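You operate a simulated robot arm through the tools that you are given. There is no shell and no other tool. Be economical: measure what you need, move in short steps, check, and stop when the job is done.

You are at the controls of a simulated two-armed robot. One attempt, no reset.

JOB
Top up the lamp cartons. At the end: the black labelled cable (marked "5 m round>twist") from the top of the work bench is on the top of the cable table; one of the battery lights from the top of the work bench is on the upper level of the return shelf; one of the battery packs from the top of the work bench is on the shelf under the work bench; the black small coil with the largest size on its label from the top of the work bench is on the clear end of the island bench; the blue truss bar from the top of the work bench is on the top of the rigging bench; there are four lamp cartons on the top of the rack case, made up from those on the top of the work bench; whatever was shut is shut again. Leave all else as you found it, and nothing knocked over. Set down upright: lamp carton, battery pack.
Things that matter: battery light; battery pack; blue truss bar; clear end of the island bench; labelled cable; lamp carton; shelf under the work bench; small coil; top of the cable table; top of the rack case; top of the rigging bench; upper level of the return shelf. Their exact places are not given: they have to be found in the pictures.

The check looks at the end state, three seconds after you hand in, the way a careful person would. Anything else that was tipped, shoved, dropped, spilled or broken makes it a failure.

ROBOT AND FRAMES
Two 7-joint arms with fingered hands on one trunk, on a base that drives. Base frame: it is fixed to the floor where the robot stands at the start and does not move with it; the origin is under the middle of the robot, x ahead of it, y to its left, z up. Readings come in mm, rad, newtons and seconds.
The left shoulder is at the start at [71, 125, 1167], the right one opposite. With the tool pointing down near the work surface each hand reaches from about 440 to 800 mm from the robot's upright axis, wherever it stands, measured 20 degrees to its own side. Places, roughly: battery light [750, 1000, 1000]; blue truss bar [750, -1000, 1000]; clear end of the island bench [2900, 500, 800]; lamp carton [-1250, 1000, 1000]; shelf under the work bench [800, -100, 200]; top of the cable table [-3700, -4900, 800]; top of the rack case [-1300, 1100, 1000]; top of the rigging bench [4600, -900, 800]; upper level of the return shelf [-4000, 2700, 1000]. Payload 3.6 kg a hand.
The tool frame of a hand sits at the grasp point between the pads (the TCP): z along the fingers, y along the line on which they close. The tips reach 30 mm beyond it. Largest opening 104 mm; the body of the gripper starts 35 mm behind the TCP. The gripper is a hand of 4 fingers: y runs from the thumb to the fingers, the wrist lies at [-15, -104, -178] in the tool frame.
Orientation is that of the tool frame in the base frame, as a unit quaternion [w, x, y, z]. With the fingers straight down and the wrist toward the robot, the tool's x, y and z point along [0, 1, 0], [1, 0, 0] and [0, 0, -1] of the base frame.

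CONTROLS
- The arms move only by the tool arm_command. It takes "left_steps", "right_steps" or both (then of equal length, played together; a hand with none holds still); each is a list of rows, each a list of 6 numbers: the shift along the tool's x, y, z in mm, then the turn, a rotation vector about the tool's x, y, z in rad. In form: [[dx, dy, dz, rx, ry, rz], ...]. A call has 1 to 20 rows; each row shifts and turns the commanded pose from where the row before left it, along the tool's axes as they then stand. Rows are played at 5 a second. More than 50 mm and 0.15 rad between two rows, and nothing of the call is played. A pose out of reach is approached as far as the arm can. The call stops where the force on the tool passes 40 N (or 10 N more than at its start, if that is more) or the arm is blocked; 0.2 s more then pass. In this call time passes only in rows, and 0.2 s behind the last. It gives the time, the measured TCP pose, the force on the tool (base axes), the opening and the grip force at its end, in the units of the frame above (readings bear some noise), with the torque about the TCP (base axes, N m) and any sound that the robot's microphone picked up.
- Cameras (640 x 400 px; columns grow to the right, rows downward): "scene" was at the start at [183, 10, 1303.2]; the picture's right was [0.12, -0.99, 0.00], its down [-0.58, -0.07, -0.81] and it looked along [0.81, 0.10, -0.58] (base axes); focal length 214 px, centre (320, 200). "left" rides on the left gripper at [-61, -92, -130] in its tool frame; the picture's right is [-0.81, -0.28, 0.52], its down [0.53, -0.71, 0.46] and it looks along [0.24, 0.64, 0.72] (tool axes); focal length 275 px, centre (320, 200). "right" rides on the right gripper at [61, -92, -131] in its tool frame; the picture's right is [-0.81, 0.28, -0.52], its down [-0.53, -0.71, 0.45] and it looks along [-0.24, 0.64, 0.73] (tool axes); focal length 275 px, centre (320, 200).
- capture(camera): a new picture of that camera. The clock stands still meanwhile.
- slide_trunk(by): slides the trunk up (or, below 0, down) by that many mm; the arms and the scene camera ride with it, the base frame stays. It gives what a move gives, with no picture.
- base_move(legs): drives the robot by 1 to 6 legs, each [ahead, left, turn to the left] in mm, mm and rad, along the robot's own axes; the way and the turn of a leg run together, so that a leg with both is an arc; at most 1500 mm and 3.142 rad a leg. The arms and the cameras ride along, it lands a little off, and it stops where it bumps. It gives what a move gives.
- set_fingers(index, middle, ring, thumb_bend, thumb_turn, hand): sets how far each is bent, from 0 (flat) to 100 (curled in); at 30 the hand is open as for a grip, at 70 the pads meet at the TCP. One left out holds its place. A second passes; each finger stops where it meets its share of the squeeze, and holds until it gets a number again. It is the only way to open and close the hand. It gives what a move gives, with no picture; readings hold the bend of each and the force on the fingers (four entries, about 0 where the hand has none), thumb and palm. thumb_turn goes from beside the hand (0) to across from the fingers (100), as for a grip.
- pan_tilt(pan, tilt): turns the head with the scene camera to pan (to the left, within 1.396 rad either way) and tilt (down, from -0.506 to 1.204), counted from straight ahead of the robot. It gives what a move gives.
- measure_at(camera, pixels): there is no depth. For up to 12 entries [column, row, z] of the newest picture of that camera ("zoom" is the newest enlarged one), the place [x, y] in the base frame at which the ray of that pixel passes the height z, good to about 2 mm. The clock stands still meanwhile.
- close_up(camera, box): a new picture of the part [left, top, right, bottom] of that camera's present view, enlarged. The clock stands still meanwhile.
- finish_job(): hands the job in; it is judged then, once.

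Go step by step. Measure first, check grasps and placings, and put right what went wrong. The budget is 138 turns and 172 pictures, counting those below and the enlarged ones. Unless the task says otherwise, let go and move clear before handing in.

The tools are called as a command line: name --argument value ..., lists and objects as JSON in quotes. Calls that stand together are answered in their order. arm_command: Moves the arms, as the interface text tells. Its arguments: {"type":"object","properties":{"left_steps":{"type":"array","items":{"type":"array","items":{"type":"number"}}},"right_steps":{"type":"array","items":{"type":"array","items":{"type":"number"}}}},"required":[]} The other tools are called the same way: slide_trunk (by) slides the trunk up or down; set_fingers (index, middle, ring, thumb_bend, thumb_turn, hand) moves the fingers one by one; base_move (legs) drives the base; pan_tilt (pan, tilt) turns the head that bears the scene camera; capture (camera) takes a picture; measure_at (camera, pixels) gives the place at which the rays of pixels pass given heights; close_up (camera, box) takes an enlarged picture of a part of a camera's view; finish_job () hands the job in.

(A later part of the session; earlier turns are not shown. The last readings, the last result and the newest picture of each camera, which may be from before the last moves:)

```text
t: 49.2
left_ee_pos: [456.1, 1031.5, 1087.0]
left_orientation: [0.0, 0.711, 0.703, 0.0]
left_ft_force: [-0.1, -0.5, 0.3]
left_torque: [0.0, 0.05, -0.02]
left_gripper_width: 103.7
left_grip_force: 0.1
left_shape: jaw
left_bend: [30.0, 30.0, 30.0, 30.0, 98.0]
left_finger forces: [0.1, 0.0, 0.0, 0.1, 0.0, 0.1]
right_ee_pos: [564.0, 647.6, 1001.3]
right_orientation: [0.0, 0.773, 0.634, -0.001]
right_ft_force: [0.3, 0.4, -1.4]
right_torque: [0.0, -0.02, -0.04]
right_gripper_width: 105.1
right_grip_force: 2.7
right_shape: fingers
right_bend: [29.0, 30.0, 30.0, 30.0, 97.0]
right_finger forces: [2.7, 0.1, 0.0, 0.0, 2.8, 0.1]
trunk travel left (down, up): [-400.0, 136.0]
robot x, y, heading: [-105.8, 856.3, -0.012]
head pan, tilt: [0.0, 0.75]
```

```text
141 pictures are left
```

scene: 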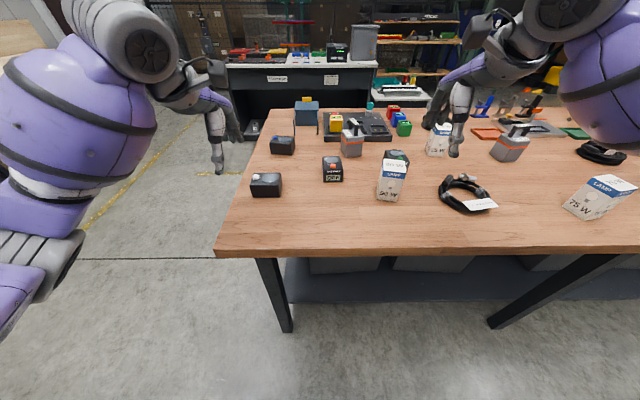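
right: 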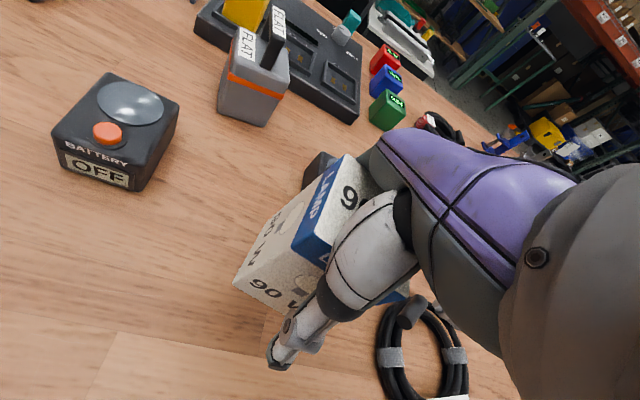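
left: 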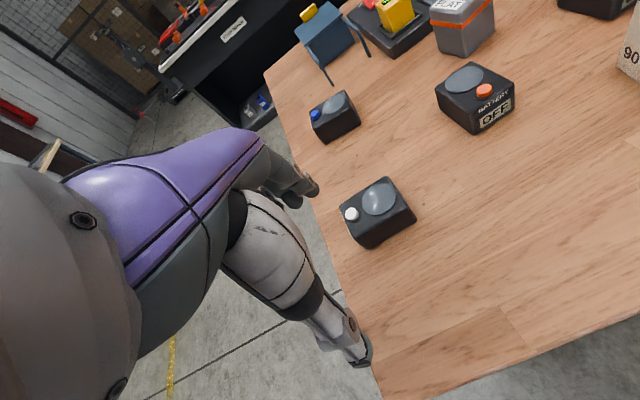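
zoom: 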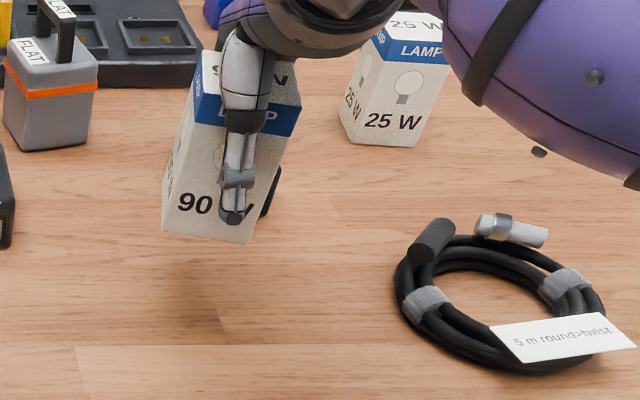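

The carton came up wedged between the finger roots. I'll lower it back, open wider to free it, raise the hand ~14 mm and grip nearer the pads.

arm_command --right_steps '[[0, 0, 40, 0, 0, 0], [0, 0, 36, 0, 0, 0]]'

set_fingers --hand "right" --index 15 --middle 15 --ring 15 --thumb_bend 15

arm_command --right_steps '[[0, 0, -14, 0, 0, 0]]'

close_up --camera "scene" --box '[340, 120, 500, 220]'

capture --camera "right"

```text
t: 49.8
left_ee_pos: [456.2, 1029.5, 1086.9]
left_orientation: [0.0, 0.711, 0.703, -0.001]
left_ft_force: [-0.2, 0.1, 0.1]
left_torque: [0.0, -0.01, 0.0]
left_gripper_width: 103.8
left_grip_force: 0.0
left_shape: jaw
left_bend: [30.0, 30.0, 30.0, 30.0, 98.0]
left_finger forces: [0.0, 0.1, 0.0, 0.0, 0.0, 0.1]
right_ee_pos: [563.0, 647.3, 925.5]
right_orientation: [0.0, 0.773, 0.634, 0.001]
right_ft_force: [-0.7, 0.3, 0.0]
right_torque: [-0.03, 0.02, -0.02]
right_gripper_width: 104.8
right_grip_force: 2.7
right_shape: fingers
right_bend: [30.0, 30.0, 30.0, 30.0, 97.0]
right_finger forces: [2.5, 0.1, 0.0, 0.1, 3.1, 0.0]
trunk travel left (down, up): [-400.0, 136.0]
robot x, y, heading: [-103.8, 855.9, -0.013]
head pan, tilt: [0.0, 0.75]
```

```text
t: 50.8
left_ee_pos: [455.4, 1030.6, 1087.4]
left_orientation: [0.0, 0.711, 0.703, 0.001]
left_ft_force: [0.0, -0.4, -0.1]
left_torque: [0.05, 0.0, -0.01]
left_gripper_width: 104.0
left_grip_force: 0.0
left_shape: jaw
left_bend: [30.0, 30.0, 30.0, 30.0, 98.0]
left_finger forces: [0.0, 0.0, 0.1, 0.0, 0.0, 0.0]
right_ee_pos: [563.6, 648.2, 925.4]
right_orientation: [0.001, 0.773, 0.634, 0.0]
right_ft_force: [0.3, 0.4, 0.1]
right_torque: [0.01, 0.01, 0.03]
right_gripper_width: 135.9
right_grip_force: 0.2
right_shape: fingers
right_bend: [15.0, 15.0, 15.0, 15.0, 97.0]
right_finger forces: [0.1, 0.0, 0.0, 0.0, 0.0, 0.0]
trunk travel left (down, up): [-400.0, 136.0]
robot x, y, heading: [-104.0, 857.4, -0.012]
head pan, tilt: [0.0, 0.75]
```

```text
t: 51.2
left_ee_pos: [456.6, 1030.8, 1086.4]
left_orientation: [0.0, 0.712, 0.702, 0.0]
left_ft_force: [0.9, 1.1, -0.5]
left_torque: [0.0, -0.02, 0.0]
left_gripper_width: 103.8
left_grip_force: 0.0
left_shape: jaw
left_bend: [30.0, 30.0, 30.0, 30.0, 98.0]
left_finger forces: [0.0, 0.1, 0.0, 0.0, 0.1, 0.0]
right_ee_pos: [562.8, 646.8, 939.5]
right_orientation: [0.001, 0.774, 0.633, 0.001]
right_ft_force: [0.2, 0.3, -0.2]
right_torque: [0.04, -0.02, 0.01]
right_gripper_width: 135.9
right_grip_force: 0.1
right_shape: fingers
right_bend: [15.0, 15.0, 15.0, 15.0, 97.0]
right_finger forces: [0.0, 0.1, 0.0, 0.1, 0.1, 0.0]
trunk travel left (down, up): [-400.0, 136.0]
robot x, y, heading: [-105.5, 857.2, -0.011]
head pan, tilt: [0.0, 0.75]
```

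```text
4.00 times, centred on (420, 170) of scene
```

zoom: 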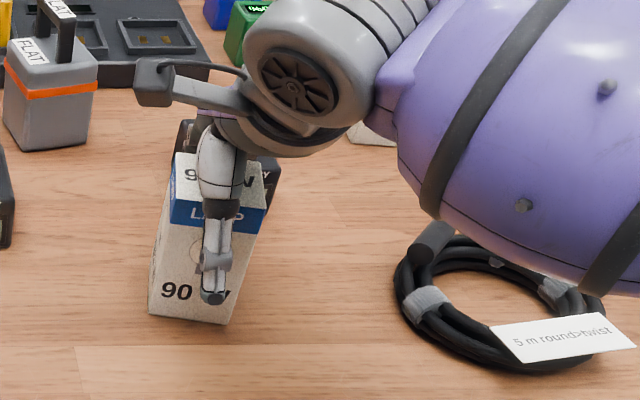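

```text
139 pictures are left
```

right: 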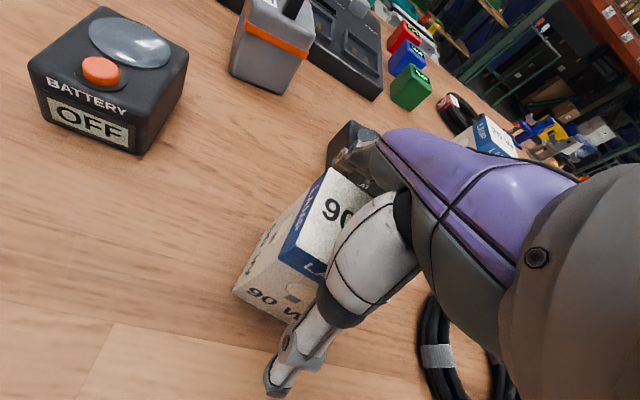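

The carton stands free and upright. I'll close again at z≈939 and lift.

set_fingers --hand "right" --index 70 --middle 70 --ring 70 --thumb_bend 70

arm_command --right_steps '[[0, 0, -40, 0, 0, 0], [0, 0, -40, 0, 0, 0], [0, 0, -40, 0, 0, 0], [0, 0, -40, 0, 0, 0]]'

capture --camera "scene"

```text
t: 52.2
left_ee_pos: [455.8, 1029.6, 1086.2]
left_orientation: [0.0, 0.712, 0.702, 0.0]
left_ft_force: [-0.4, -0.4, -0.3]
left_torque: [-0.02, -0.03, 0.0]
left_gripper_width: 103.8
left_grip_force: 0.1
left_shape: jaw
left_bend: [30.0, 30.0, 30.0, 30.0, 98.0]
left_finger forces: [0.0, 0.1, 0.0, 0.0, 0.0, 0.0]
right_ee_pos: [564.6, 647.1, 938.8]
right_orientation: [0.0, 0.774, 0.634, 0.001]
right_ft_force: [1.5, -0.4, 3.6]
right_torque: [-0.15, -0.22, 0.04]
right_gripper_width: 54.2
right_grip_force: 31.6
right_shape: fingers
right_bend: [50.0, 56.0, 56.0, 54.0, 95.0]
right_finger forces: [14.1, 8.4, 8.7, 0.1, 32.2, 0.0]
trunk travel left (down, up): [-400.0, 136.0]
robot x, y, heading: [-104.1, 857.3, -0.019]
head pan, tilt: [0.0, 0.75]
```

```text
t: 53.2
left_ee_pos: [455.2, 1031.8, 1087.5]
left_orientation: [0.0, 0.711, 0.703, 0.0]
left_ft_force: [-0.6, -0.3, -0.1]
left_torque: [0.0, -0.03, 0.06]
left_gripper_width: 103.6
left_grip_force: 0.0
left_shape: jaw
left_bend: [30.0, 30.0, 30.0, 30.0, 98.0]
left_finger forces: [0.0, 0.0, 0.1, 0.1, 0.0, 0.0]
right_ee_pos: [564.3, 647.0, 1100.2]
right_orientation: [0.001, 0.773, 0.634, 0.0]
right_ft_force: [-0.1, -0.4, -1.7]
right_torque: [-0.01, 0.02, 0.02]
right_gripper_width: 53.8
right_grip_force: 30.2
right_shape: fingers
right_bend: [50.0, 56.0, 56.0, 54.0, 95.0]
right_finger forces: [13.4, 7.6, 7.8, 0.0, 31.4, 0.0]
trunk travel left (down, up): [-400.0, 136.0]
robot x, y, heading: [-106.6, 860.2, -0.014]
head pan, tilt: [0.0, 0.75]
```

```text
138 pictures are left
```

scene: 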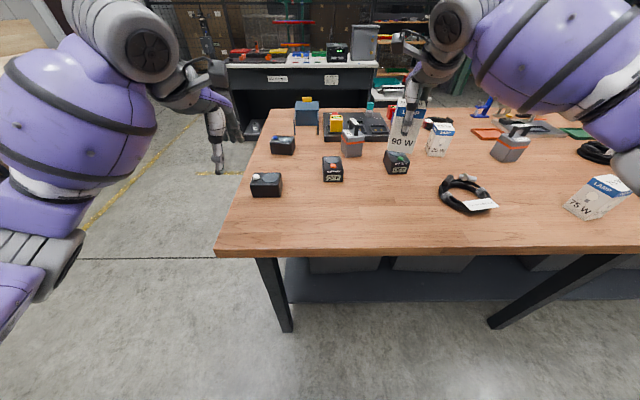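

The 90 W carton is held firmly upright. I'll raise it more and drive right along the bench to bring the left hand over the 75 W carton.

arm_command --right_steps '[[0, -30, -40, 0, 0, 0], [0, -20, -30, 0, 0, 0]]'

base_move --legs '[[0, -900, 0.012]]'

capture --camera "left"

capture --camera "scene"

```text
t: 53.8
left_ee_pos: [455.5, 1031.3, 1087.2]
left_orientation: [0.001, 0.711, 0.703, 0.001]
left_ft_force: [-0.5, 0.0, -0.2]
left_torque: [0.0, -0.02, 0.02]
left_gripper_width: 103.9
left_grip_force: 0.0
left_shape: jaw
left_bend: [30.0, 30.0, 30.0, 30.0, 98.0]
left_finger forces: [0.0, 0.0, 0.0, 0.0, 0.0, 0.0]
right_ee_pos: [514.8, 656.9, 1167.2]
right_orientation: [-0.001, 0.774, 0.634, 0.0]
right_ft_force: [-0.2, 0.2, -0.9]
right_torque: [0.0, 0.02, 0.0]
right_gripper_width: 53.8
right_grip_force: 30.0
right_shape: fingers
right_bend: [50.0, 56.0, 56.0, 54.0, 95.0]
right_finger forces: [13.3, 7.6, 7.9, 0.1, 31.3, 0.0]
trunk travel left (down, up): [-400.0, 136.0]
robot x, y, heading: [-100.4, 858.3, -0.012]
head pan, tilt: [0.0, 0.75]
```

```text
t: 58.5
left_ee_pos: [446.0, 145.1, 1086.4]
left_orientation: [0.0, 0.708, 0.706, 0.0]
left_ft_force: [0.3, 0.0, -0.1]
left_torque: [0.03, -0.01, -0.02]
left_gripper_width: 103.9
left_grip_force: 0.1
left_shape: jaw
left_bend: [30.0, 30.0, 30.0, 30.0, 98.0]
left_finger forces: [0.1, 0.0, 0.0, 0.1, 0.0, 0.1]
right_ee_pos: [511.5, -227.1, 1166.7]
right_orientation: [0.001, 0.77, 0.638, 0.0]
right_ft_force: [0.4, -0.5, -1.3]
right_torque: [0.03, 0.02, 0.01]
right_gripper_width: 53.7
right_grip_force: 29.6
right_shape: fingers
right_bend: [50.0, 56.0, 56.0, 54.0, 95.0]
right_finger forces: [13.4, 7.6, 7.7, 0.1, 31.2, 0.0]
trunk travel left (down, up): [-400.0, 136.0]
robot x, y, heading: [-109.4, -30.6, -0.003]
head pan, tilt: [0.0, 0.75]
```

```text
137 pictures are left
```

left: 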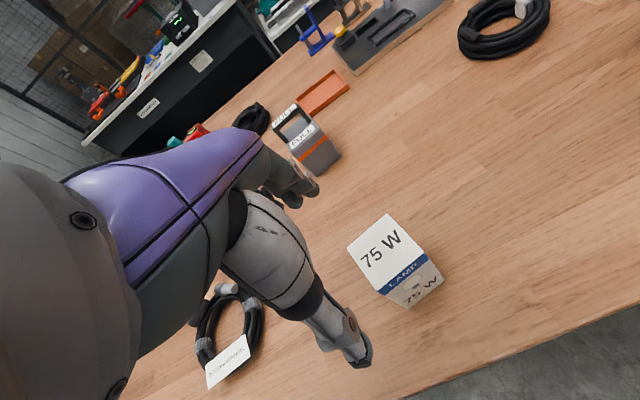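

```text
136 pictures are left
```

scene: 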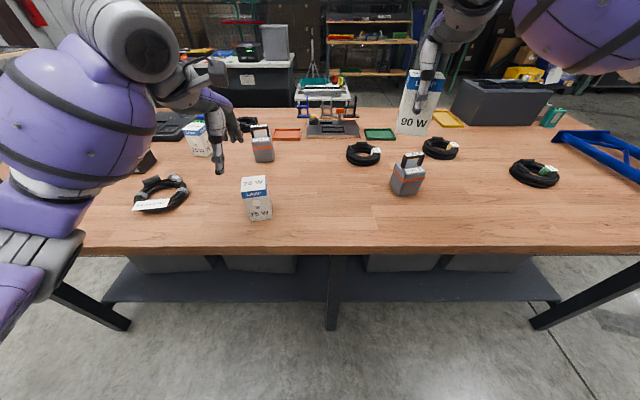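

The 75 W carton is clear in the left picture (top corners 347,247 / 387,214 / 427,256 / 383,294). I'll measure it.

measure_at --camera "left" --pixels '[[347, 247, 946], [387, 214, 946], [427, 256, 946], [383, 292, 946], [411, 308, 854], [443, 277, 854]]'

close_up --camera "scene" --box '[320, 100, 640, 300]'

```text
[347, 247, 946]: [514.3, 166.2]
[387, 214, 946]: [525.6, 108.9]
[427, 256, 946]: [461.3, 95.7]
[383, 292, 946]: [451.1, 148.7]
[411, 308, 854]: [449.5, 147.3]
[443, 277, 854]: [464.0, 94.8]
```

```text
2.00 times, centred on (480, 200) of scene
```

zoom: 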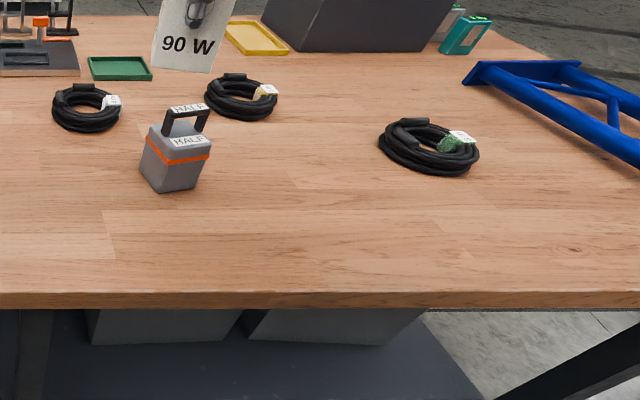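

Carton centre is (488,130), yaw about +0.23. I'll move the left hand over it, down to z≈938, and grip.

arm_command --left_steps '[[-15, 42, 0, 0, 0, -0.115], [0, 0, 0, 0, 0, -0.115], [0, 0, 40, 0, 0, 0], [0, 0, 40, 0, 0, 0], [0, 0, 40, 0, 0, 0], [0, 0, 28, 0, 0, 0]]'

capture --camera "left"

set_fingers --hand "left" --index 70 --middle 70 --ring 70 --thumb_bend 70

capture --camera "left"

```text
t: 59.9
left_ee_pos: [490.3, 129.9, 939.2]
left_orientation: [0.0, 0.622, 0.783, 0.0]
left_ft_force: [-0.8, 1.0, 3.8]
left_torque: [-0.02, 0.08, -0.03]
left_gripper_width: 103.8
left_grip_force: 0.0
left_shape: jaw
left_bend: [30.0, 30.0, 30.0, 30.0, 98.0]
left_finger forces: [0.1, 0.0, 0.1, 0.0, 3.3, 0.1]
right_ee_pos: [510.3, -227.6, 1167.5]
right_orientation: [0.001, 0.77, 0.638, 0.001]
right_ft_force: [-0.4, -0.2, -1.2]
right_torque: [0.01, -0.03, 0.01]
right_gripper_width: 53.7
right_grip_force: 29.8
right_shape: fingers
right_bend: [50.0, 56.0, 56.0, 54.0, 95.0]
right_finger forces: [13.3, 7.6, 7.6, 0.1, 31.2, 0.0]
trunk travel left (down, up): [-400.0, 136.0]
robot x, y, heading: [-109.5, -35.0, 0.001]
head pan, tilt: [0.0, 0.75]
```

```text
134 pictures are left
```

left: 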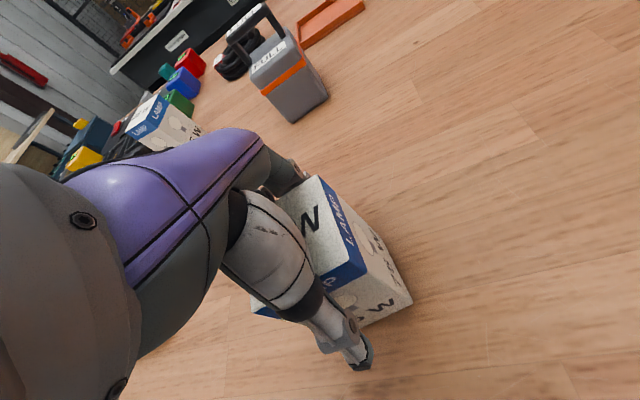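

```text
t: 60.9
left_ee_pos: [491.8, 130.7, 940.0]
left_orientation: [0.001, 0.622, 0.783, 0.001]
left_ft_force: [3.2, 1.3, 7.9]
left_torque: [0.3, -0.44, -0.07]
left_gripper_width: 53.4
left_grip_force: 31.0
left_shape: fingers
left_bend: [49.0, 54.0, 57.0, 54.0, 95.0]
left_finger forces: [14.2, 8.7, 9.4, 0.0, 30.6, 0.0]
right_ee_pos: [510.5, -227.0, 1167.4]
right_orientation: [0.0, 0.77, 0.638, 0.001]
right_ft_force: [0.5, 0.4, -1.1]
right_torque: [0.01, 0.02, -0.01]
right_gripper_width: 53.5
right_grip_force: 29.8
right_shape: fingers
right_bend: [50.0, 56.0, 56.0, 54.0, 95.0]
right_finger forces: [13.4, 7.7, 7.6, 0.1, 31.3, 0.0]
trunk travel left (down, up): [-400.0, 136.0]
robot x, y, heading: [-106.9, -33.3, -0.005]
head pan, tilt: [0.0, 0.75]
```

```text
133 pictures are left
```

left: 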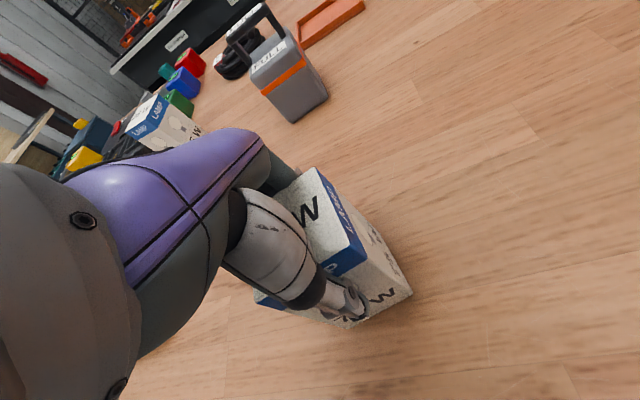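

Both cartons are held. I'll lift the left one, turn around, drive to the rack case and measure its top.

arm_command --left_steps '[[0, 0, -45, 0, 0, 0], [0, 0, -45, 0, 0, 0], [0, 0, -45, 0, 0, 0], [0, 0, -45, 0, 0, 0], [0, 0, -45, 0, 0, 0]]'

base_move --legs '[[0, 0, 1.57], [0, 0, 1.57], [0, -1035, 0]]'

pan_tilt --pan 0.0 --tilt 0.5

close_up --camera "scene" --box '[160, 120, 480, 320]'

```text
t: 62.1
left_ee_pos: [490.2, 131.5, 1165.5]
left_orientation: [0.0, 0.621, 0.784, 0.0]
left_ft_force: [-0.2, 0.5, -1.4]
left_torque: [0.01, -0.01, 0.01]
left_gripper_width: 53.4
left_grip_force: 28.7
left_shape: fingers
left_bend: [49.0, 55.0, 58.0, 54.0, 95.0]
left_finger forces: [13.3, 7.4, 8.0, 0.1, 29.9, 0.0]
right_ee_pos: [510.1, -228.7, 1167.2]
right_orientation: [0.0, 0.77, 0.638, 0.001]
right_ft_force: [-0.3, 0.8, -0.7]
right_torque: [0.03, -0.01, 0.0]
right_gripper_width: 53.7
right_grip_force: 29.4
right_shape: fingers
right_bend: [50.0, 56.0, 56.0, 54.0, 95.0]
right_finger forces: [13.3, 7.6, 7.8, 0.0, 31.1, 0.0]
trunk travel left (down, up): [-400.0, 136.0]
robot x, y, heading: [-110.8, -26.5, -0.003]
head pan, tilt: [0.0, 0.75]
```

```text
t: 75.0
left_ee_pos: [-667.0, 862.3, 1164.8]
left_orientation: [0.0, 0.768, -0.641, 0.0]
left_ft_force: [-0.1, 0.1, -1.7]
left_torque: [0.01, -0.02, 0.02]
left_gripper_width: 52.5
left_grip_force: 24.9
left_shape: fingers
left_bend: [49.0, 55.0, 62.0, 55.0, 95.0]
left_finger forces: [11.6, 7.6, 6.0, 0.0, 24.2, 0.0]
right_ee_pos: [-669.4, 1221.2, 1168.4]
right_orientation: [-0.001, -0.619, 0.786, 0.001]
right_ft_force: [-0.7, 0.0, -1.4]
right_torque: [0.0, 0.0, -0.02]
right_gripper_width: 52.9
right_grip_force: 25.7
right_shape: fingers
right_bend: [51.0, 57.0, 57.0, 54.0, 95.0]
right_finger forces: [11.1, 7.1, 7.2, 0.1, 26.5, 0.1]
trunk travel left (down, up): [-400.0, 136.0]
robot x, y, heading: [-63.5, 996.0, 3.094]
head pan, tilt: [0.0, 0.75]
```

```text
t: 75.8
left_ee_pos: [-666.5, 862.0, 1163.3]
left_orientation: [0.0, 0.768, -0.641, 0.0]
left_ft_force: [0.0, -1.3, -1.5]
left_torque: [0.0, -0.01, 0.02]
left_gripper_width: 52.5
left_grip_force: 24.2
left_shape: fingers
left_bend: [49.0, 55.0, 62.0, 55.0, 95.0]
left_finger forces: [11.6, 7.5, 6.1, 0.0, 24.0, 0.1]
right_ee_pos: [-669.8, 1222.4, 1167.3]
right_orientation: [0.0, -0.619, 0.785, 0.001]
right_ft_force: [0.0, 0.0, -1.7]
right_torque: [0.05, 0.02, -0.01]
right_gripper_width: 52.9
right_grip_force: 25.7
right_shape: fingers
right_bend: [51.0, 57.0, 57.0, 54.0, 95.0]
right_finger forces: [11.1, 7.1, 7.2, 0.0, 26.5, 0.0]
trunk travel left (down, up): [-400.0, 136.0]
robot x, y, heading: [-62.5, 997.8, 3.09]
head pan, tilt: [0.0, 0.499]
```

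```text
2.00 times, centred on (320, 220) of scene
```

zoom: 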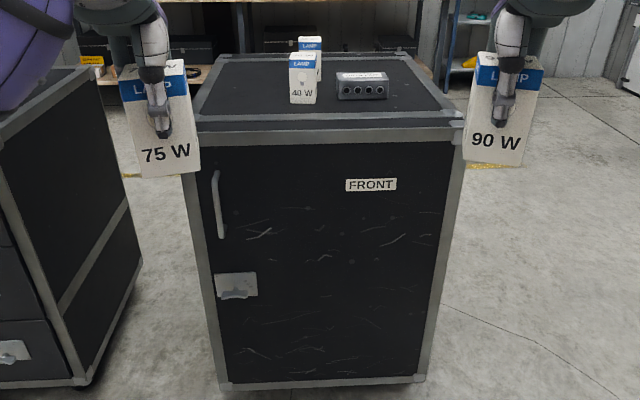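

I'll measure the rack top at a few trial heights to find its height (front edge 186,122–464,118; 40 W carton base 290,103–316,104).

measure_at --camera "zoom" --pixels '[[290, 103, 850], [316, 104, 850], [290, 103, 950], [316, 104, 950], [190, 135, 850], [460, 132, 850], [190, 135, 950], [460, 132, 950], [226, 385, 100], [425, 382, 100], [226, 385, 50], [290, 63, 950]]'

```text
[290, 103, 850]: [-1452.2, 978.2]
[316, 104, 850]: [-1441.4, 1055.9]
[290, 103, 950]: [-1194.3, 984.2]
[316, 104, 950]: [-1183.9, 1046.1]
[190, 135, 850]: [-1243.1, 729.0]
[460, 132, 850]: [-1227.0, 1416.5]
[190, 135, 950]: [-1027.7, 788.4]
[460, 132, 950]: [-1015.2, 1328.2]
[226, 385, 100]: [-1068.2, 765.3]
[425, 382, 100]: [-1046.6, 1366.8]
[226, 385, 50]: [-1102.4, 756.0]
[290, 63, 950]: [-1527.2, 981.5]
```

The rack top is about z≈930, with the 40 W carton at y≈983–1048. I'll drive up to it and square off, then re-measure from nearer.

base_move --legs '[[400, -90, 0.05]]'

pan_tilt --pan 0.0 --tilt 0.65

close_up --camera "scene" --box '[160, 60, 480, 260]'

measure_at --camera "zoom" --pixels '[[0, 350, 930], [638, 350, 930]]'

```text
t: 78.3
left_ee_pos: [-1058.7, 935.7, 1164.1]
left_orientation: [0.0, 0.783, -0.622, 0.0]
left_ft_force: [-0.2, -0.8, -0.8]
left_torque: [-0.01, 0.03, -0.03]
left_gripper_width: 52.3
left_grip_force: 24.7
left_shape: fingers
left_bend: [49.0, 55.0, 62.0, 55.0, 95.0]
left_finger forces: [11.5, 7.5, 5.9, 0.1, 24.1, 0.0]
right_ee_pos: [-1078.3, 1295.4, 1167.7]
right_orientation: [0.0, -0.637, 0.771, 0.001]
right_ft_force: [-0.6, -0.3, -1.2]
right_torque: [-0.01, 0.02, -0.02]
right_gripper_width: 52.6
right_grip_force: 25.8
right_shape: fingers
right_bend: [51.0, 57.0, 57.0, 54.0, 95.0]
right_finger forces: [11.1, 7.0, 7.2, 0.1, 26.5, 0.0]
trunk travel left (down, up): [-400.0, 136.0]
robot x, y, heading: [-456.6, 1098.5, 3.132]
head pan, tilt: [0.0, 0.499]
```

```text
t: 79.0
left_ee_pos: [-1057.1, 934.2, 1166.7]
left_orientation: [0.0, 0.783, -0.622, 0.0]
left_ft_force: [0.1, 0.3, -0.5]
left_torque: [-0.01, 0.01, 0.0]
left_gripper_width: 52.3
left_grip_force: 24.3
left_shape: fingers
left_bend: [49.0, 55.0, 62.0, 55.0, 95.0]
left_finger forces: [11.6, 7.4, 6.0, 0.1, 24.0, 0.1]
right_ee_pos: [-1078.6, 1294.7, 1167.3]
right_orientation: [-0.001, -0.637, 0.771, 0.0]
right_ft_force: [-0.7, 0.4, -1.9]
right_torque: [0.02, -0.02, 0.0]
right_gripper_width: 52.7
right_grip_force: 25.4
right_shape: fingers
right_bend: [51.0, 57.0, 57.0, 54.0, 95.0]
right_finger forces: [11.1, 7.0, 7.2, 0.0, 26.5, 0.0]
trunk travel left (down, up): [-400.0, 136.0]
robot x, y, heading: [-458.0, 1099.7, 3.141]
head pan, tilt: [0.0, 0.649]
```

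```text
2.00 times, centred on (320, 160) of scene
```

zoom: 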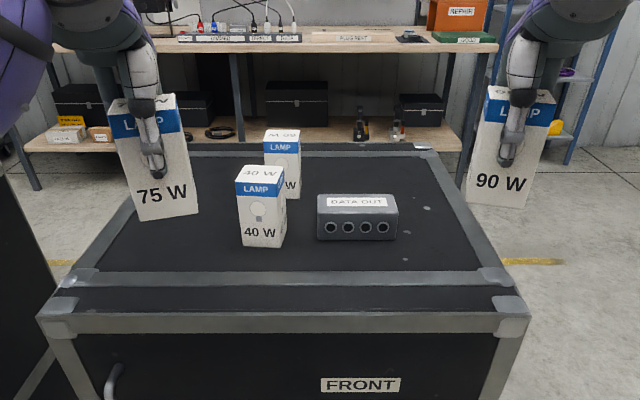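

```text
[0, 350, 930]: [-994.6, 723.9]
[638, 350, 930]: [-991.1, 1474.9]
```

measure_at --camera "zoom" --pixels '[[241, 244, 930], [282, 247, 930], [241, 244, 900], [282, 247, 900], [238, 192, 1020], [318, 238, 930], [396, 238, 930], [80, 290, 930], [505, 288, 930], [45, 318, 930], [525, 318, 930], [470, 190, 930]]'

```text
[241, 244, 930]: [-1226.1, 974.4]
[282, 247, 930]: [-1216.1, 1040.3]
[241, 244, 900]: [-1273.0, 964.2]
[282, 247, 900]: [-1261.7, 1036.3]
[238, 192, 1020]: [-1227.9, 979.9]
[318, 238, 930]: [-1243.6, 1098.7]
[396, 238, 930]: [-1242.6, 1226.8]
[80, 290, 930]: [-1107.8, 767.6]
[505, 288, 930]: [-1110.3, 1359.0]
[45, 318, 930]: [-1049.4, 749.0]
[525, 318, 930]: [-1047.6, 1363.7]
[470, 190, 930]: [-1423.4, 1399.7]
```

The top is at z≈930; free spots are (−1155,865) and (−1150,1295). I'll move both hands above these and lower to about 6 mm above contact.

arm_command --left_steps '[[15.4, 36.9, 0, 0, 0, 0], [15.4, 36.9, 0, 0, 0, 0], [15.4, 36.9, 0, 0, 0, 0], [0, 0, 45, 0, 0, 0], [0, 0, 45, 0, 0, 0], [0, 0, 45, 0, 0, 0], [0, 0, 8, 0, 0, 0]]' --right_steps '[[4.5, 23.4, 0, 0, 0, 0], [4.5, 23.4, 0, 0, 0, 0], [4.5, 23.4, 0, 0, 0, 0], [0, 0, 45, 0, 0, 0], [0, 0, 45, 0, 0, 0], [0, 0, 45, 0, 0, 0], [0, 0, 8, 0, 0, 0]]'

close_up --camera "scene" --box '[160, 60, 480, 260]'

```text
t: 80.6
left_ee_pos: [-1154.1, 865.1, 1028.7]
left_orientation: [0.004, 0.783, -0.622, -0.006]
left_ft_force: [1.7, 2.8, 22.5]
left_torque: [-0.49, 0.11, 0.05]
left_gripper_width: 52.1
left_grip_force: 28.6
left_shape: fingers
left_bend: [49.0, 55.0, 63.0, 56.0, 94.0]
left_finger forces: [12.0, 8.4, 8.5, 0.1, 29.1, 0.1]
right_ee_pos: [-1147.3, 1293.7, 1030.1]
right_orientation: [-0.005, -0.638, 0.77, 0.004]
right_ft_force: [-1.4, -2.6, 10.4]
right_torque: [0.23, 0.26, 0.11]
right_gripper_width: 52.4
right_grip_force: 28.7
right_shape: fingers
right_bend: [51.0, 57.0, 57.0, 55.0, 95.0]
right_finger forces: [11.3, 8.2, 8.6, 0.1, 29.3, 0.0]
trunk travel left (down, up): [-400.0, 136.0]
robot x, y, heading: [-455.4, 1095.6, 3.137]
head pan, tilt: [0.0, 0.649]
```

```text
2.00 times, centred on (320, 160) of scene
```

zoom: 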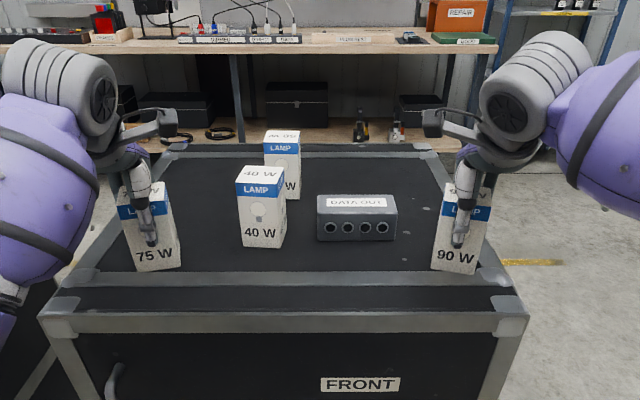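

Both cartons touch down (22 N and 10 N). I'll ease the pressure, open the hands and rise.

arm_command --left_steps '[[0, 0, -2, 0, 0, 0]]' --right_steps '[[0, 0, -1, 0, 0, 0]]'

set_fingers --hand "left" --index 22 --middle 22 --ring 22 --thumb_bend 22

set_fingers --hand "right" --index 22 --middle 22 --ring 22 --thumb_bend 22

arm_command --left_steps '[[0, 0, -20, 0, 0, 0], [0, 0, -40, 0, 0, 0], [0, 0, -40, 0, 0, 0], [0, 0, -40, 0, 0, 0]]' --right_steps '[[0, 0, -20, 0, 0, 0], [0, 0, -40, 0, 0, 0], [0, 0, -40, 0, 0, 0], [0, 0, -40, 0, 0, 0]]'

capture --camera "scene"

```text
t: 81.0
left_ee_pos: [-1153.1, 866.2, 1028.7]
left_orientation: [0.002, 0.782, -0.623, -0.004]
left_ft_force: [-1.0, 4.2, 24.7]
left_torque: [-0.4, 0.23, -0.03]
left_gripper_width: 52.5
left_grip_force: 28.5
left_shape: fingers
left_bend: [49.0, 55.0, 63.0, 56.0, 94.0]
left_finger forces: [13.2, 9.2, 6.9, 0.1, 28.0, 0.1]
right_ee_pos: [-1147.2, 1293.5, 1029.0]
right_orientation: [-0.003, -0.639, 0.77, 0.002]
right_ft_force: [-2.0, -2.8, 12.5]
right_torque: [0.21, 0.47, 0.1]
right_gripper_width: 52.7
right_grip_force: 29.2
right_shape: fingers
right_bend: [51.0, 57.0, 57.0, 55.0, 95.0]
right_finger forces: [11.7, 8.6, 8.8, 0.0, 29.5, 0.0]
trunk travel left (down, up): [-400.0, 136.0]
robot x, y, heading: [-461.0, 1099.0, 3.135]
head pan, tilt: [0.0, 0.649]
```

```text
t: 82.0
left_ee_pos: [-1151.8, 863.4, 1024.8]
left_orientation: [0.0, 0.782, -0.623, -0.001]
left_ft_force: [-0.5, -0.2, 1.0]
left_torque: [-0.04, -0.01, 0.01]
left_gripper_width: 120.9
left_grip_force: 0.1
left_shape: fingers
left_bend: [22.0, 22.0, 22.0, 22.0, 97.0]
left_finger forces: [0.0, 0.0, 0.0, 0.1, 0.1, 0.0]
right_ee_pos: [-1147.7, 1294.2, 1028.8]
right_orientation: [-0.002, -0.638, 0.77, 0.002]
right_ft_force: [1.2, -2.2, 22.1]
right_torque: [0.3, 0.36, 0.05]
right_gripper_width: 52.5
right_grip_force: 30.5
right_shape: fingers
right_bend: [51.0, 57.0, 57.0, 55.0, 94.0]
right_finger forces: [11.2, 8.2, 8.9, 0.0, 33.3, 0.1]
trunk travel left (down, up): [-400.0, 136.0]
robot x, y, heading: [-460.8, 1102.4, 3.143]
head pan, tilt: [0.0, 0.649]
```

```text
t: 83.0
left_ee_pos: [-1154.0, 864.6, 1024.7]
left_orientation: [0.0, 0.783, -0.623, 0.0]
left_ft_force: [0.0, 0.5, -0.9]
left_torque: [0.02, -0.02, -0.01]
left_gripper_width: 120.9
left_grip_force: 0.1
left_shape: fingers
left_bend: [22.0, 22.0, 22.0, 22.0, 97.0]
left_finger forces: [0.0, 0.0, 0.1, 0.0, 0.0, 0.0]
right_ee_pos: [-1149.5, 1295.3, 1025.3]
right_orientation: [-0.001, -0.638, 0.77, 0.001]
right_ft_force: [0.9, -0.1, -0.2]
right_torque: [0.01, -0.03, 0.0]
right_gripper_width: 121.2
right_grip_force: 0.1
right_shape: fingers
right_bend: [22.0, 22.0, 22.0, 22.0, 97.0]
right_finger forces: [0.1, 0.1, 0.0, 0.0, 0.0, 0.0]
trunk travel left (down, up): [-400.0, 136.0]
robot x, y, heading: [-458.5, 1096.4, 3.142]
head pan, tilt: [0.0, 0.649]
```

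```text
t: 84.0
left_ee_pos: [-1154.0, 865.4, 1162.7]
left_orientation: [0.0, 0.783, -0.622, 0.001]
left_ft_force: [0.1, 0.2, 0.0]
left_torque: [-0.04, 0.05, -0.02]
left_gripper_width: 121.4
left_grip_force: 0.1
left_shape: fingers
left_bend: [22.0, 22.0, 22.0, 22.0, 97.0]
left_finger forces: [0.0, 0.0, 0.0, 0.0, 0.0, 0.0]
right_ee_pos: [-1146.8, 1292.5, 1165.6]
right_orientation: [0.0, -0.637, 0.771, 0.0]
right_ft_force: [-0.3, 0.3, 0.4]
right_torque: [0.02, 0.01, 0.0]
right_gripper_width: 121.2
right_grip_force: 0.0
right_shape: fingers
right_bend: [22.0, 22.0, 22.0, 22.0, 97.0]
right_finger forces: [0.1, 0.0, 0.0, 0.0, 0.1, 0.0]
trunk travel left (down, up): [-400.0, 136.0]
robot x, y, heading: [-459.0, 1099.2, 3.139]
head pan, tilt: [0.0, 0.649]
```

```text
129 pictures are left
```

scene: 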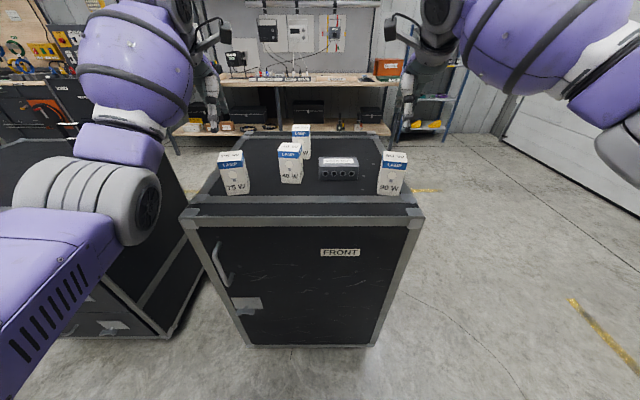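

All four cartons stand upright on the rack case. Next I'll return to the bench at y≈600 to reach the red-button light (left hand) and the labelled cable (right hand).

arm_command --left_steps '[[0, -40, 0, 0, 0, 0.115], [0, -40, 0, 0, 0, 0.115]]' --right_steps '[[0, -40, 0, 0, 0, -0.1], [0, -40, 0, 0, 0, -0.1]]'

base_move --legs '[[-390, 0, 0], [0, 0, 1.57], [0, 0, 1.57], [20, -520, 0]]'

pan_tilt --pan 0.0 --tilt 0.75

capture --camera "scene"

capture --camera "left"

capture --camera "right"

```text
t: 84.6
left_ee_pos: [-1074.4, 878.4, 1162.6]
left_orientation: [0.0, -0.706, 0.708, -0.001]
left_ft_force: [0.0, 0.5, -0.4]
left_torque: [0.0, 0.02, -0.01]
left_gripper_width: 121.0
left_grip_force: 0.2
left_shape: fingers
left_bend: [22.0, 22.0, 22.0, 22.0, 97.0]
left_finger forces: [0.1, 0.0, 0.0, 0.0, 0.0, 0.0]
right_ee_pos: [-1067.7, 1281.6, 1167.5]
right_orientation: [0.001, 0.712, -0.702, 0.0]
right_ft_force: [0.2, -0.9, 0.3]
right_torque: [0.01, 0.04, -0.02]
right_gripper_width: 121.1
right_grip_force: 0.0
right_shape: fingers
right_bend: [22.0, 22.0, 22.0, 22.0, 97.0]
right_finger forces: [0.0, 0.1, 0.0, 0.0, 0.0, 0.0]
trunk travel left (down, up): [-400.0, 136.0]
robot x, y, heading: [-459.1, 1100.5, 3.141]
head pan, tilt: [0.0, 0.649]
```

```text
t: 97.4
left_ee_pos: [569.1, 806.4, 1163.6]
left_orientation: [0.0, 0.702, 0.712, 0.0]
left_ft_force: [-0.8, -0.2, 0.0]
left_torque: [0.02, 0.03, 0.01]
left_gripper_width: 120.9
left_grip_force: 0.1
left_shape: fingers
left_bend: [22.0, 22.0, 22.0, 22.0, 97.0]
left_finger forces: [0.0, 0.1, 0.0, 0.1, 0.1, 0.0]
right_ee_pos: [569.1, 403.5, 1167.8]
right_orientation: [0.001, 0.697, 0.717, 0.0]
right_ft_force: [-0.2, -0.4, -0.6]
right_torque: [0.0, 0.02, -0.01]
right_gripper_width: 120.9
right_grip_force: 0.1
right_shape: fingers
right_bend: [22.0, 22.0, 22.0, 22.0, 97.0]
right_finger forces: [0.0, 0.1, 0.1, 0.0, 0.0, 0.0]
trunk travel left (down, up): [-400.0, 136.0]
robot x, y, heading: [-44.3, 578.4, 0.015]
head pan, tilt: [0.0, 0.649]
```

```text
t: 98.0
left_ee_pos: [570.0, 806.8, 1161.5]
left_orientation: [0.0, 0.703, 0.711, 0.0]
left_ft_force: [0.5, 0.3, -0.2]
left_torque: [0.03, 0.01, 0.02]
left_gripper_width: 121.0
left_grip_force: 0.0
left_shape: fingers
left_bend: [22.0, 22.0, 22.0, 22.0, 97.0]
left_finger forces: [0.0, 0.0, 0.0, 0.1, 0.1, 0.0]
right_ee_pos: [568.1, 403.6, 1166.9]
right_orientation: [0.002, 0.697, 0.717, 0.0]
right_ft_force: [-0.3, -0.6, 0.1]
right_torque: [0.04, -0.01, -0.02]
right_gripper_width: 121.0
right_grip_force: 0.1
right_shape: fingers
right_bend: [22.0, 22.0, 22.0, 22.0, 97.0]
right_finger forces: [0.0, 0.0, 0.0, 0.0, 0.1, 0.0]
trunk travel left (down, up): [-400.0, 136.0]
robot x, y, heading: [-43.2, 577.0, 0.016]
head pan, tilt: [0.0, 0.75]
```

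```text
128 pictures are left
```

scene: 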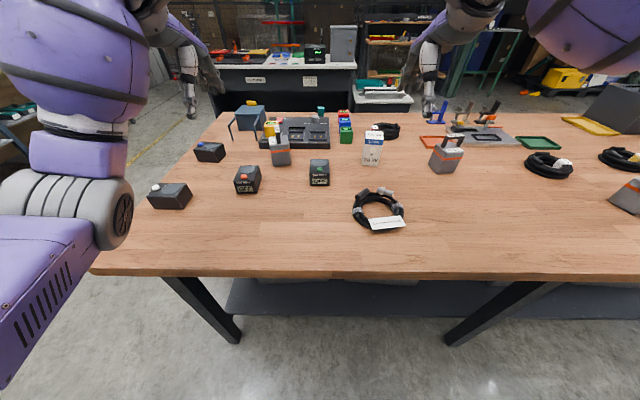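

```text
127 pictures are left
```

left: 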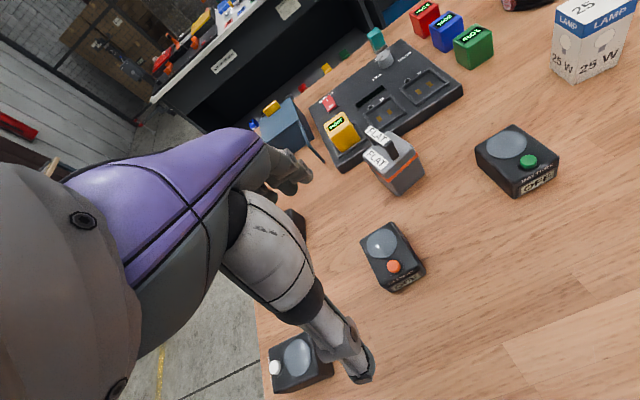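

```text
126 pictures are left
```

right: 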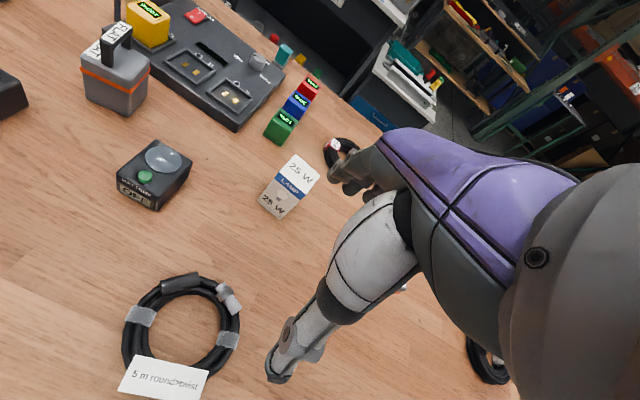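

I'll enlarge the red-button light in the left view and the cable in the right view for accurate corners.

close_up --camera "left" --box '[330, 200, 458, 310]'

measure_at --camera "right" --pixels '[[123, 330, 864], [240, 320, 864], [180, 274, 864], [165, 372, 864], [140, 310, 864], [195, 290, 864], [228, 345, 864], [180, 325, 864]]'

close_up --camera "right" --box '[90, 240, 282, 400]'

```text
3.64 times, centred on (394, 255) of left
```

zoom: 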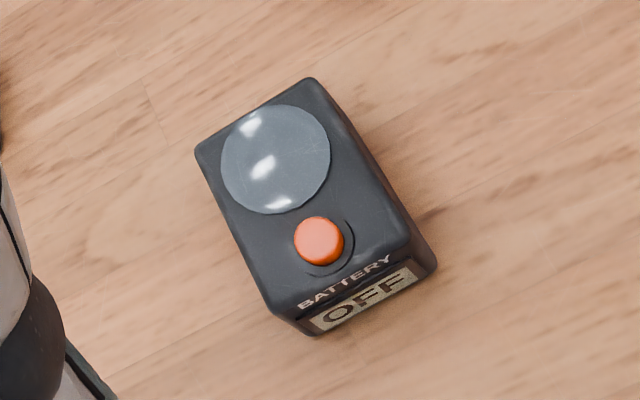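

```text
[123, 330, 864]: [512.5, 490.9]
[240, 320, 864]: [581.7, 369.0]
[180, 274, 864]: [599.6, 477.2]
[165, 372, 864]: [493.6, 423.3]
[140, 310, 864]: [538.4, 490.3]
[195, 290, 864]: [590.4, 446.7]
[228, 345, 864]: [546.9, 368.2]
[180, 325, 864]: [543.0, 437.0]
```

```text
2.50 times, centred on (186, 320) of right
```

zoom: 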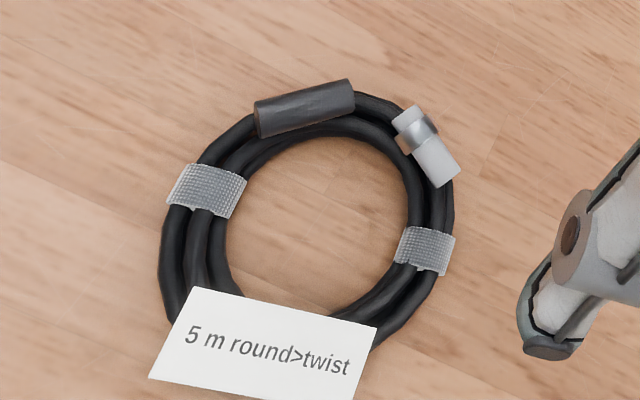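

I'll measure the light's corners at trial heights from the left view.

measure_at --camera "left" --pixels '[[360.2, 241.8, 905], [391.8, 221.8, 905], [418.2, 266, 905], [381.6, 285.8, 905], [381.6, 285.8, 890], [418.2, 266, 890], [392.4, 292.4, 854], [426.1, 272, 854]]'

measure_at --camera "right" --pixels '[[208, 277, 866], [178, 276, 866], [228, 290, 866], [200, 295, 866], [222, 325, 866], [150, 395, 866]]'

```text
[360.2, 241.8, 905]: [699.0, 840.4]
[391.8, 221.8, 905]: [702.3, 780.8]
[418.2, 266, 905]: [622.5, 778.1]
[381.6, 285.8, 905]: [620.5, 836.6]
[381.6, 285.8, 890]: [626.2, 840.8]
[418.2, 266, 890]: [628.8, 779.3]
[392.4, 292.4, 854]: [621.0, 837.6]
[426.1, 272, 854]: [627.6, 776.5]
```

```text
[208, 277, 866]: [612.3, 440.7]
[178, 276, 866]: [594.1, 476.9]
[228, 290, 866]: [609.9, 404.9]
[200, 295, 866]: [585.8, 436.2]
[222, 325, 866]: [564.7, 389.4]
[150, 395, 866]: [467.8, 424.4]
```

Light: x 622–702, y 778–838, top ≈903. Cable far tube is at about (598,437). I'll lower both hands to just short of their grasps, left wide open, and look.

set_fingers --hand "left" --index 12 --middle 12 --ring 12 --thumb_bend 12

set_fingers --hand "right" --index 30 --middle 30 --ring 30 --thumb_bend 30

arm_command --left_steps '[[1, 45.5, 0, 0, 0, 0], [1, 45.5, 0, 0, 0, 0], [0, 0, 40, 0, 0, 0], [0, 0, 40, 0, 0, 0], [0, 0, 40, 0, 0, 0], [0, 0, 40, 0, 0, 0], [0, 0, 40, 0, 0, 0], [0, 0, 20, 0, 0, 0]]' --right_steps '[[15.8, 14.7, 0, 0, 0, 0], [15.9, 14.7, 0, 0, 0, 0], [0, 0, 42, 0, 0, 0], [0, 0, 42, 0, 0, 0], [0, 0, 42, 0, 0, 0], [0, 0, 42, 0, 0, 0], [0, 0, 42, 0, 0, 0], [0, 0, 40, 0, 0, 0]]'

capture --camera "left"

capture --camera "right"

capture --camera "scene"

```text
t: 99.0
left_ee_pos: [569.4, 807.6, 1161.9]
left_orientation: [0.0, 0.702, 0.712, 0.001]
left_ft_force: [-0.1, 0.6, -0.4]
left_torque: [0.02, 0.05, 0.01]
left_gripper_width: 141.9
left_grip_force: 0.0
left_shape: fingers
left_bend: [12.0, 12.0, 12.0, 12.0, 97.0]
left_finger forces: [0.1, 0.0, 0.0, 0.0, 0.0, 0.0]
right_ee_pos: [569.5, 403.3, 1167.3]
right_orientation: [0.0, 0.697, 0.717, 0.001]
right_ft_force: [-0.3, -0.5, -0.7]
right_torque: [0.02, 0.01, 0.02]
right_gripper_width: 121.0
right_grip_force: 0.0
right_shape: fingers
right_bend: [22.0, 22.0, 22.0, 22.0, 97.0]
right_finger forces: [0.1, 0.0, 0.0, 0.0, 0.1, 0.0]
trunk travel left (down, up): [-400.0, 136.0]
robot x, y, heading: [-42.0, 578.3, 0.016]
head pan, tilt: [0.0, 0.75]
```

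```text
t: 100.0
left_ee_pos: [568.8, 807.5, 1163.0]
left_orientation: [0.0, 0.703, 0.712, 0.0]
left_ft_force: [-0.6, -0.1, -0.2]
left_torque: [-0.02, 0.03, -0.02]
left_gripper_width: 141.8
left_grip_force: 0.1
left_shape: fingers
left_bend: [12.0, 12.0, 12.0, 12.0, 97.0]
left_finger forces: [0.0, 0.1, 0.1, 0.0, 0.1, 0.0]
right_ee_pos: [569.6, 403.8, 1167.2]
right_orientation: [0.001, 0.697, 0.717, 0.001]
right_ft_force: [-0.6, 0.0, -0.1]
right_torque: [0.01, 0.0, -0.02]
right_gripper_width: 103.3
right_grip_force: 0.0
right_shape: fingers
right_bend: [30.0, 30.0, 30.0, 30.0, 97.0]
right_finger forces: [0.1, 0.0, 0.0, 0.0, 0.1, 0.0]
trunk travel left (down, up): [-400.0, 136.0]
robot x, y, heading: [-45.7, 578.8, 0.013]
head pan, tilt: [0.0, 0.75]
```

```text
t: 101.8
left_ee_pos: [660.4, 809.8, 939.8]
left_orientation: [0.0, 0.702, 0.712, 0.0]
left_ft_force: [0.1, -0.1, -0.3]
left_torque: [-0.01, 0.0, 0.0]
left_gripper_width: 142.2
left_grip_force: 0.0
left_shape: fingers
left_bend: [12.0, 12.0, 12.0, 12.0, 97.0]
left_finger forces: [0.1, 0.0, 0.1, 0.0, 0.1, 0.0]
right_ee_pos: [597.8, 433.1, 917.4]
right_orientation: [0.0, 0.698, 0.716, 0.0]
right_ft_force: [-0.7, -0.6, 0.5]
right_torque: [0.02, 0.01, -0.02]
right_gripper_width: 103.7
right_grip_force: 0.1
right_shape: fingers
right_bend: [30.0, 30.0, 30.0, 30.0, 97.0]
right_finger forces: [0.0, 0.0, 0.1, 0.1, 0.0, 0.0]
trunk travel left (down, up): [-400.0, 136.0]
robot x, y, heading: [-46.5, 577.3, 0.01]
head pan, tilt: [0.0, 0.75]
```

```text
123 pictures are left
```

left: 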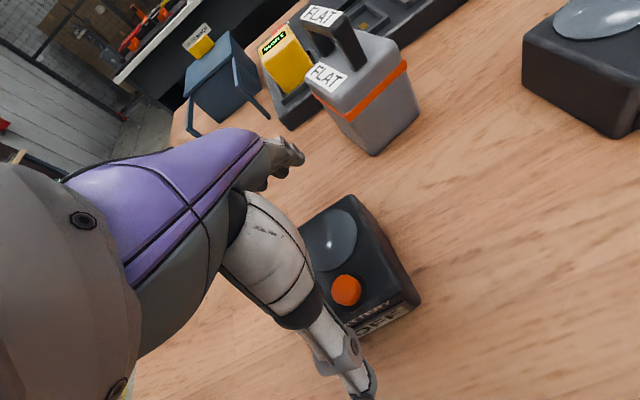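

```text
122 pictures are left
```

right: 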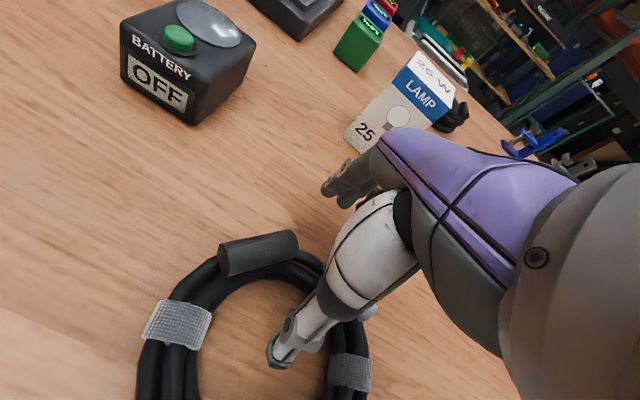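

```text
121 pictures are left
```

scene: 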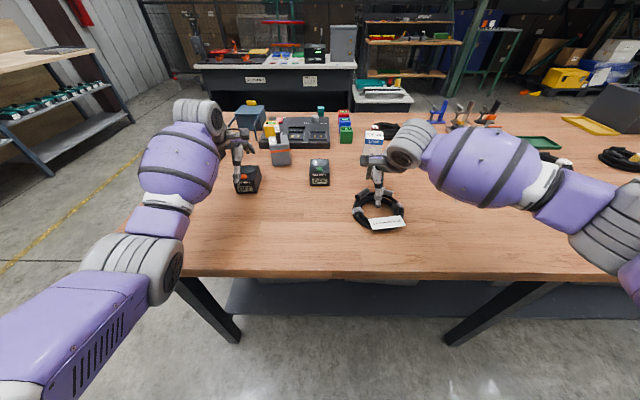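

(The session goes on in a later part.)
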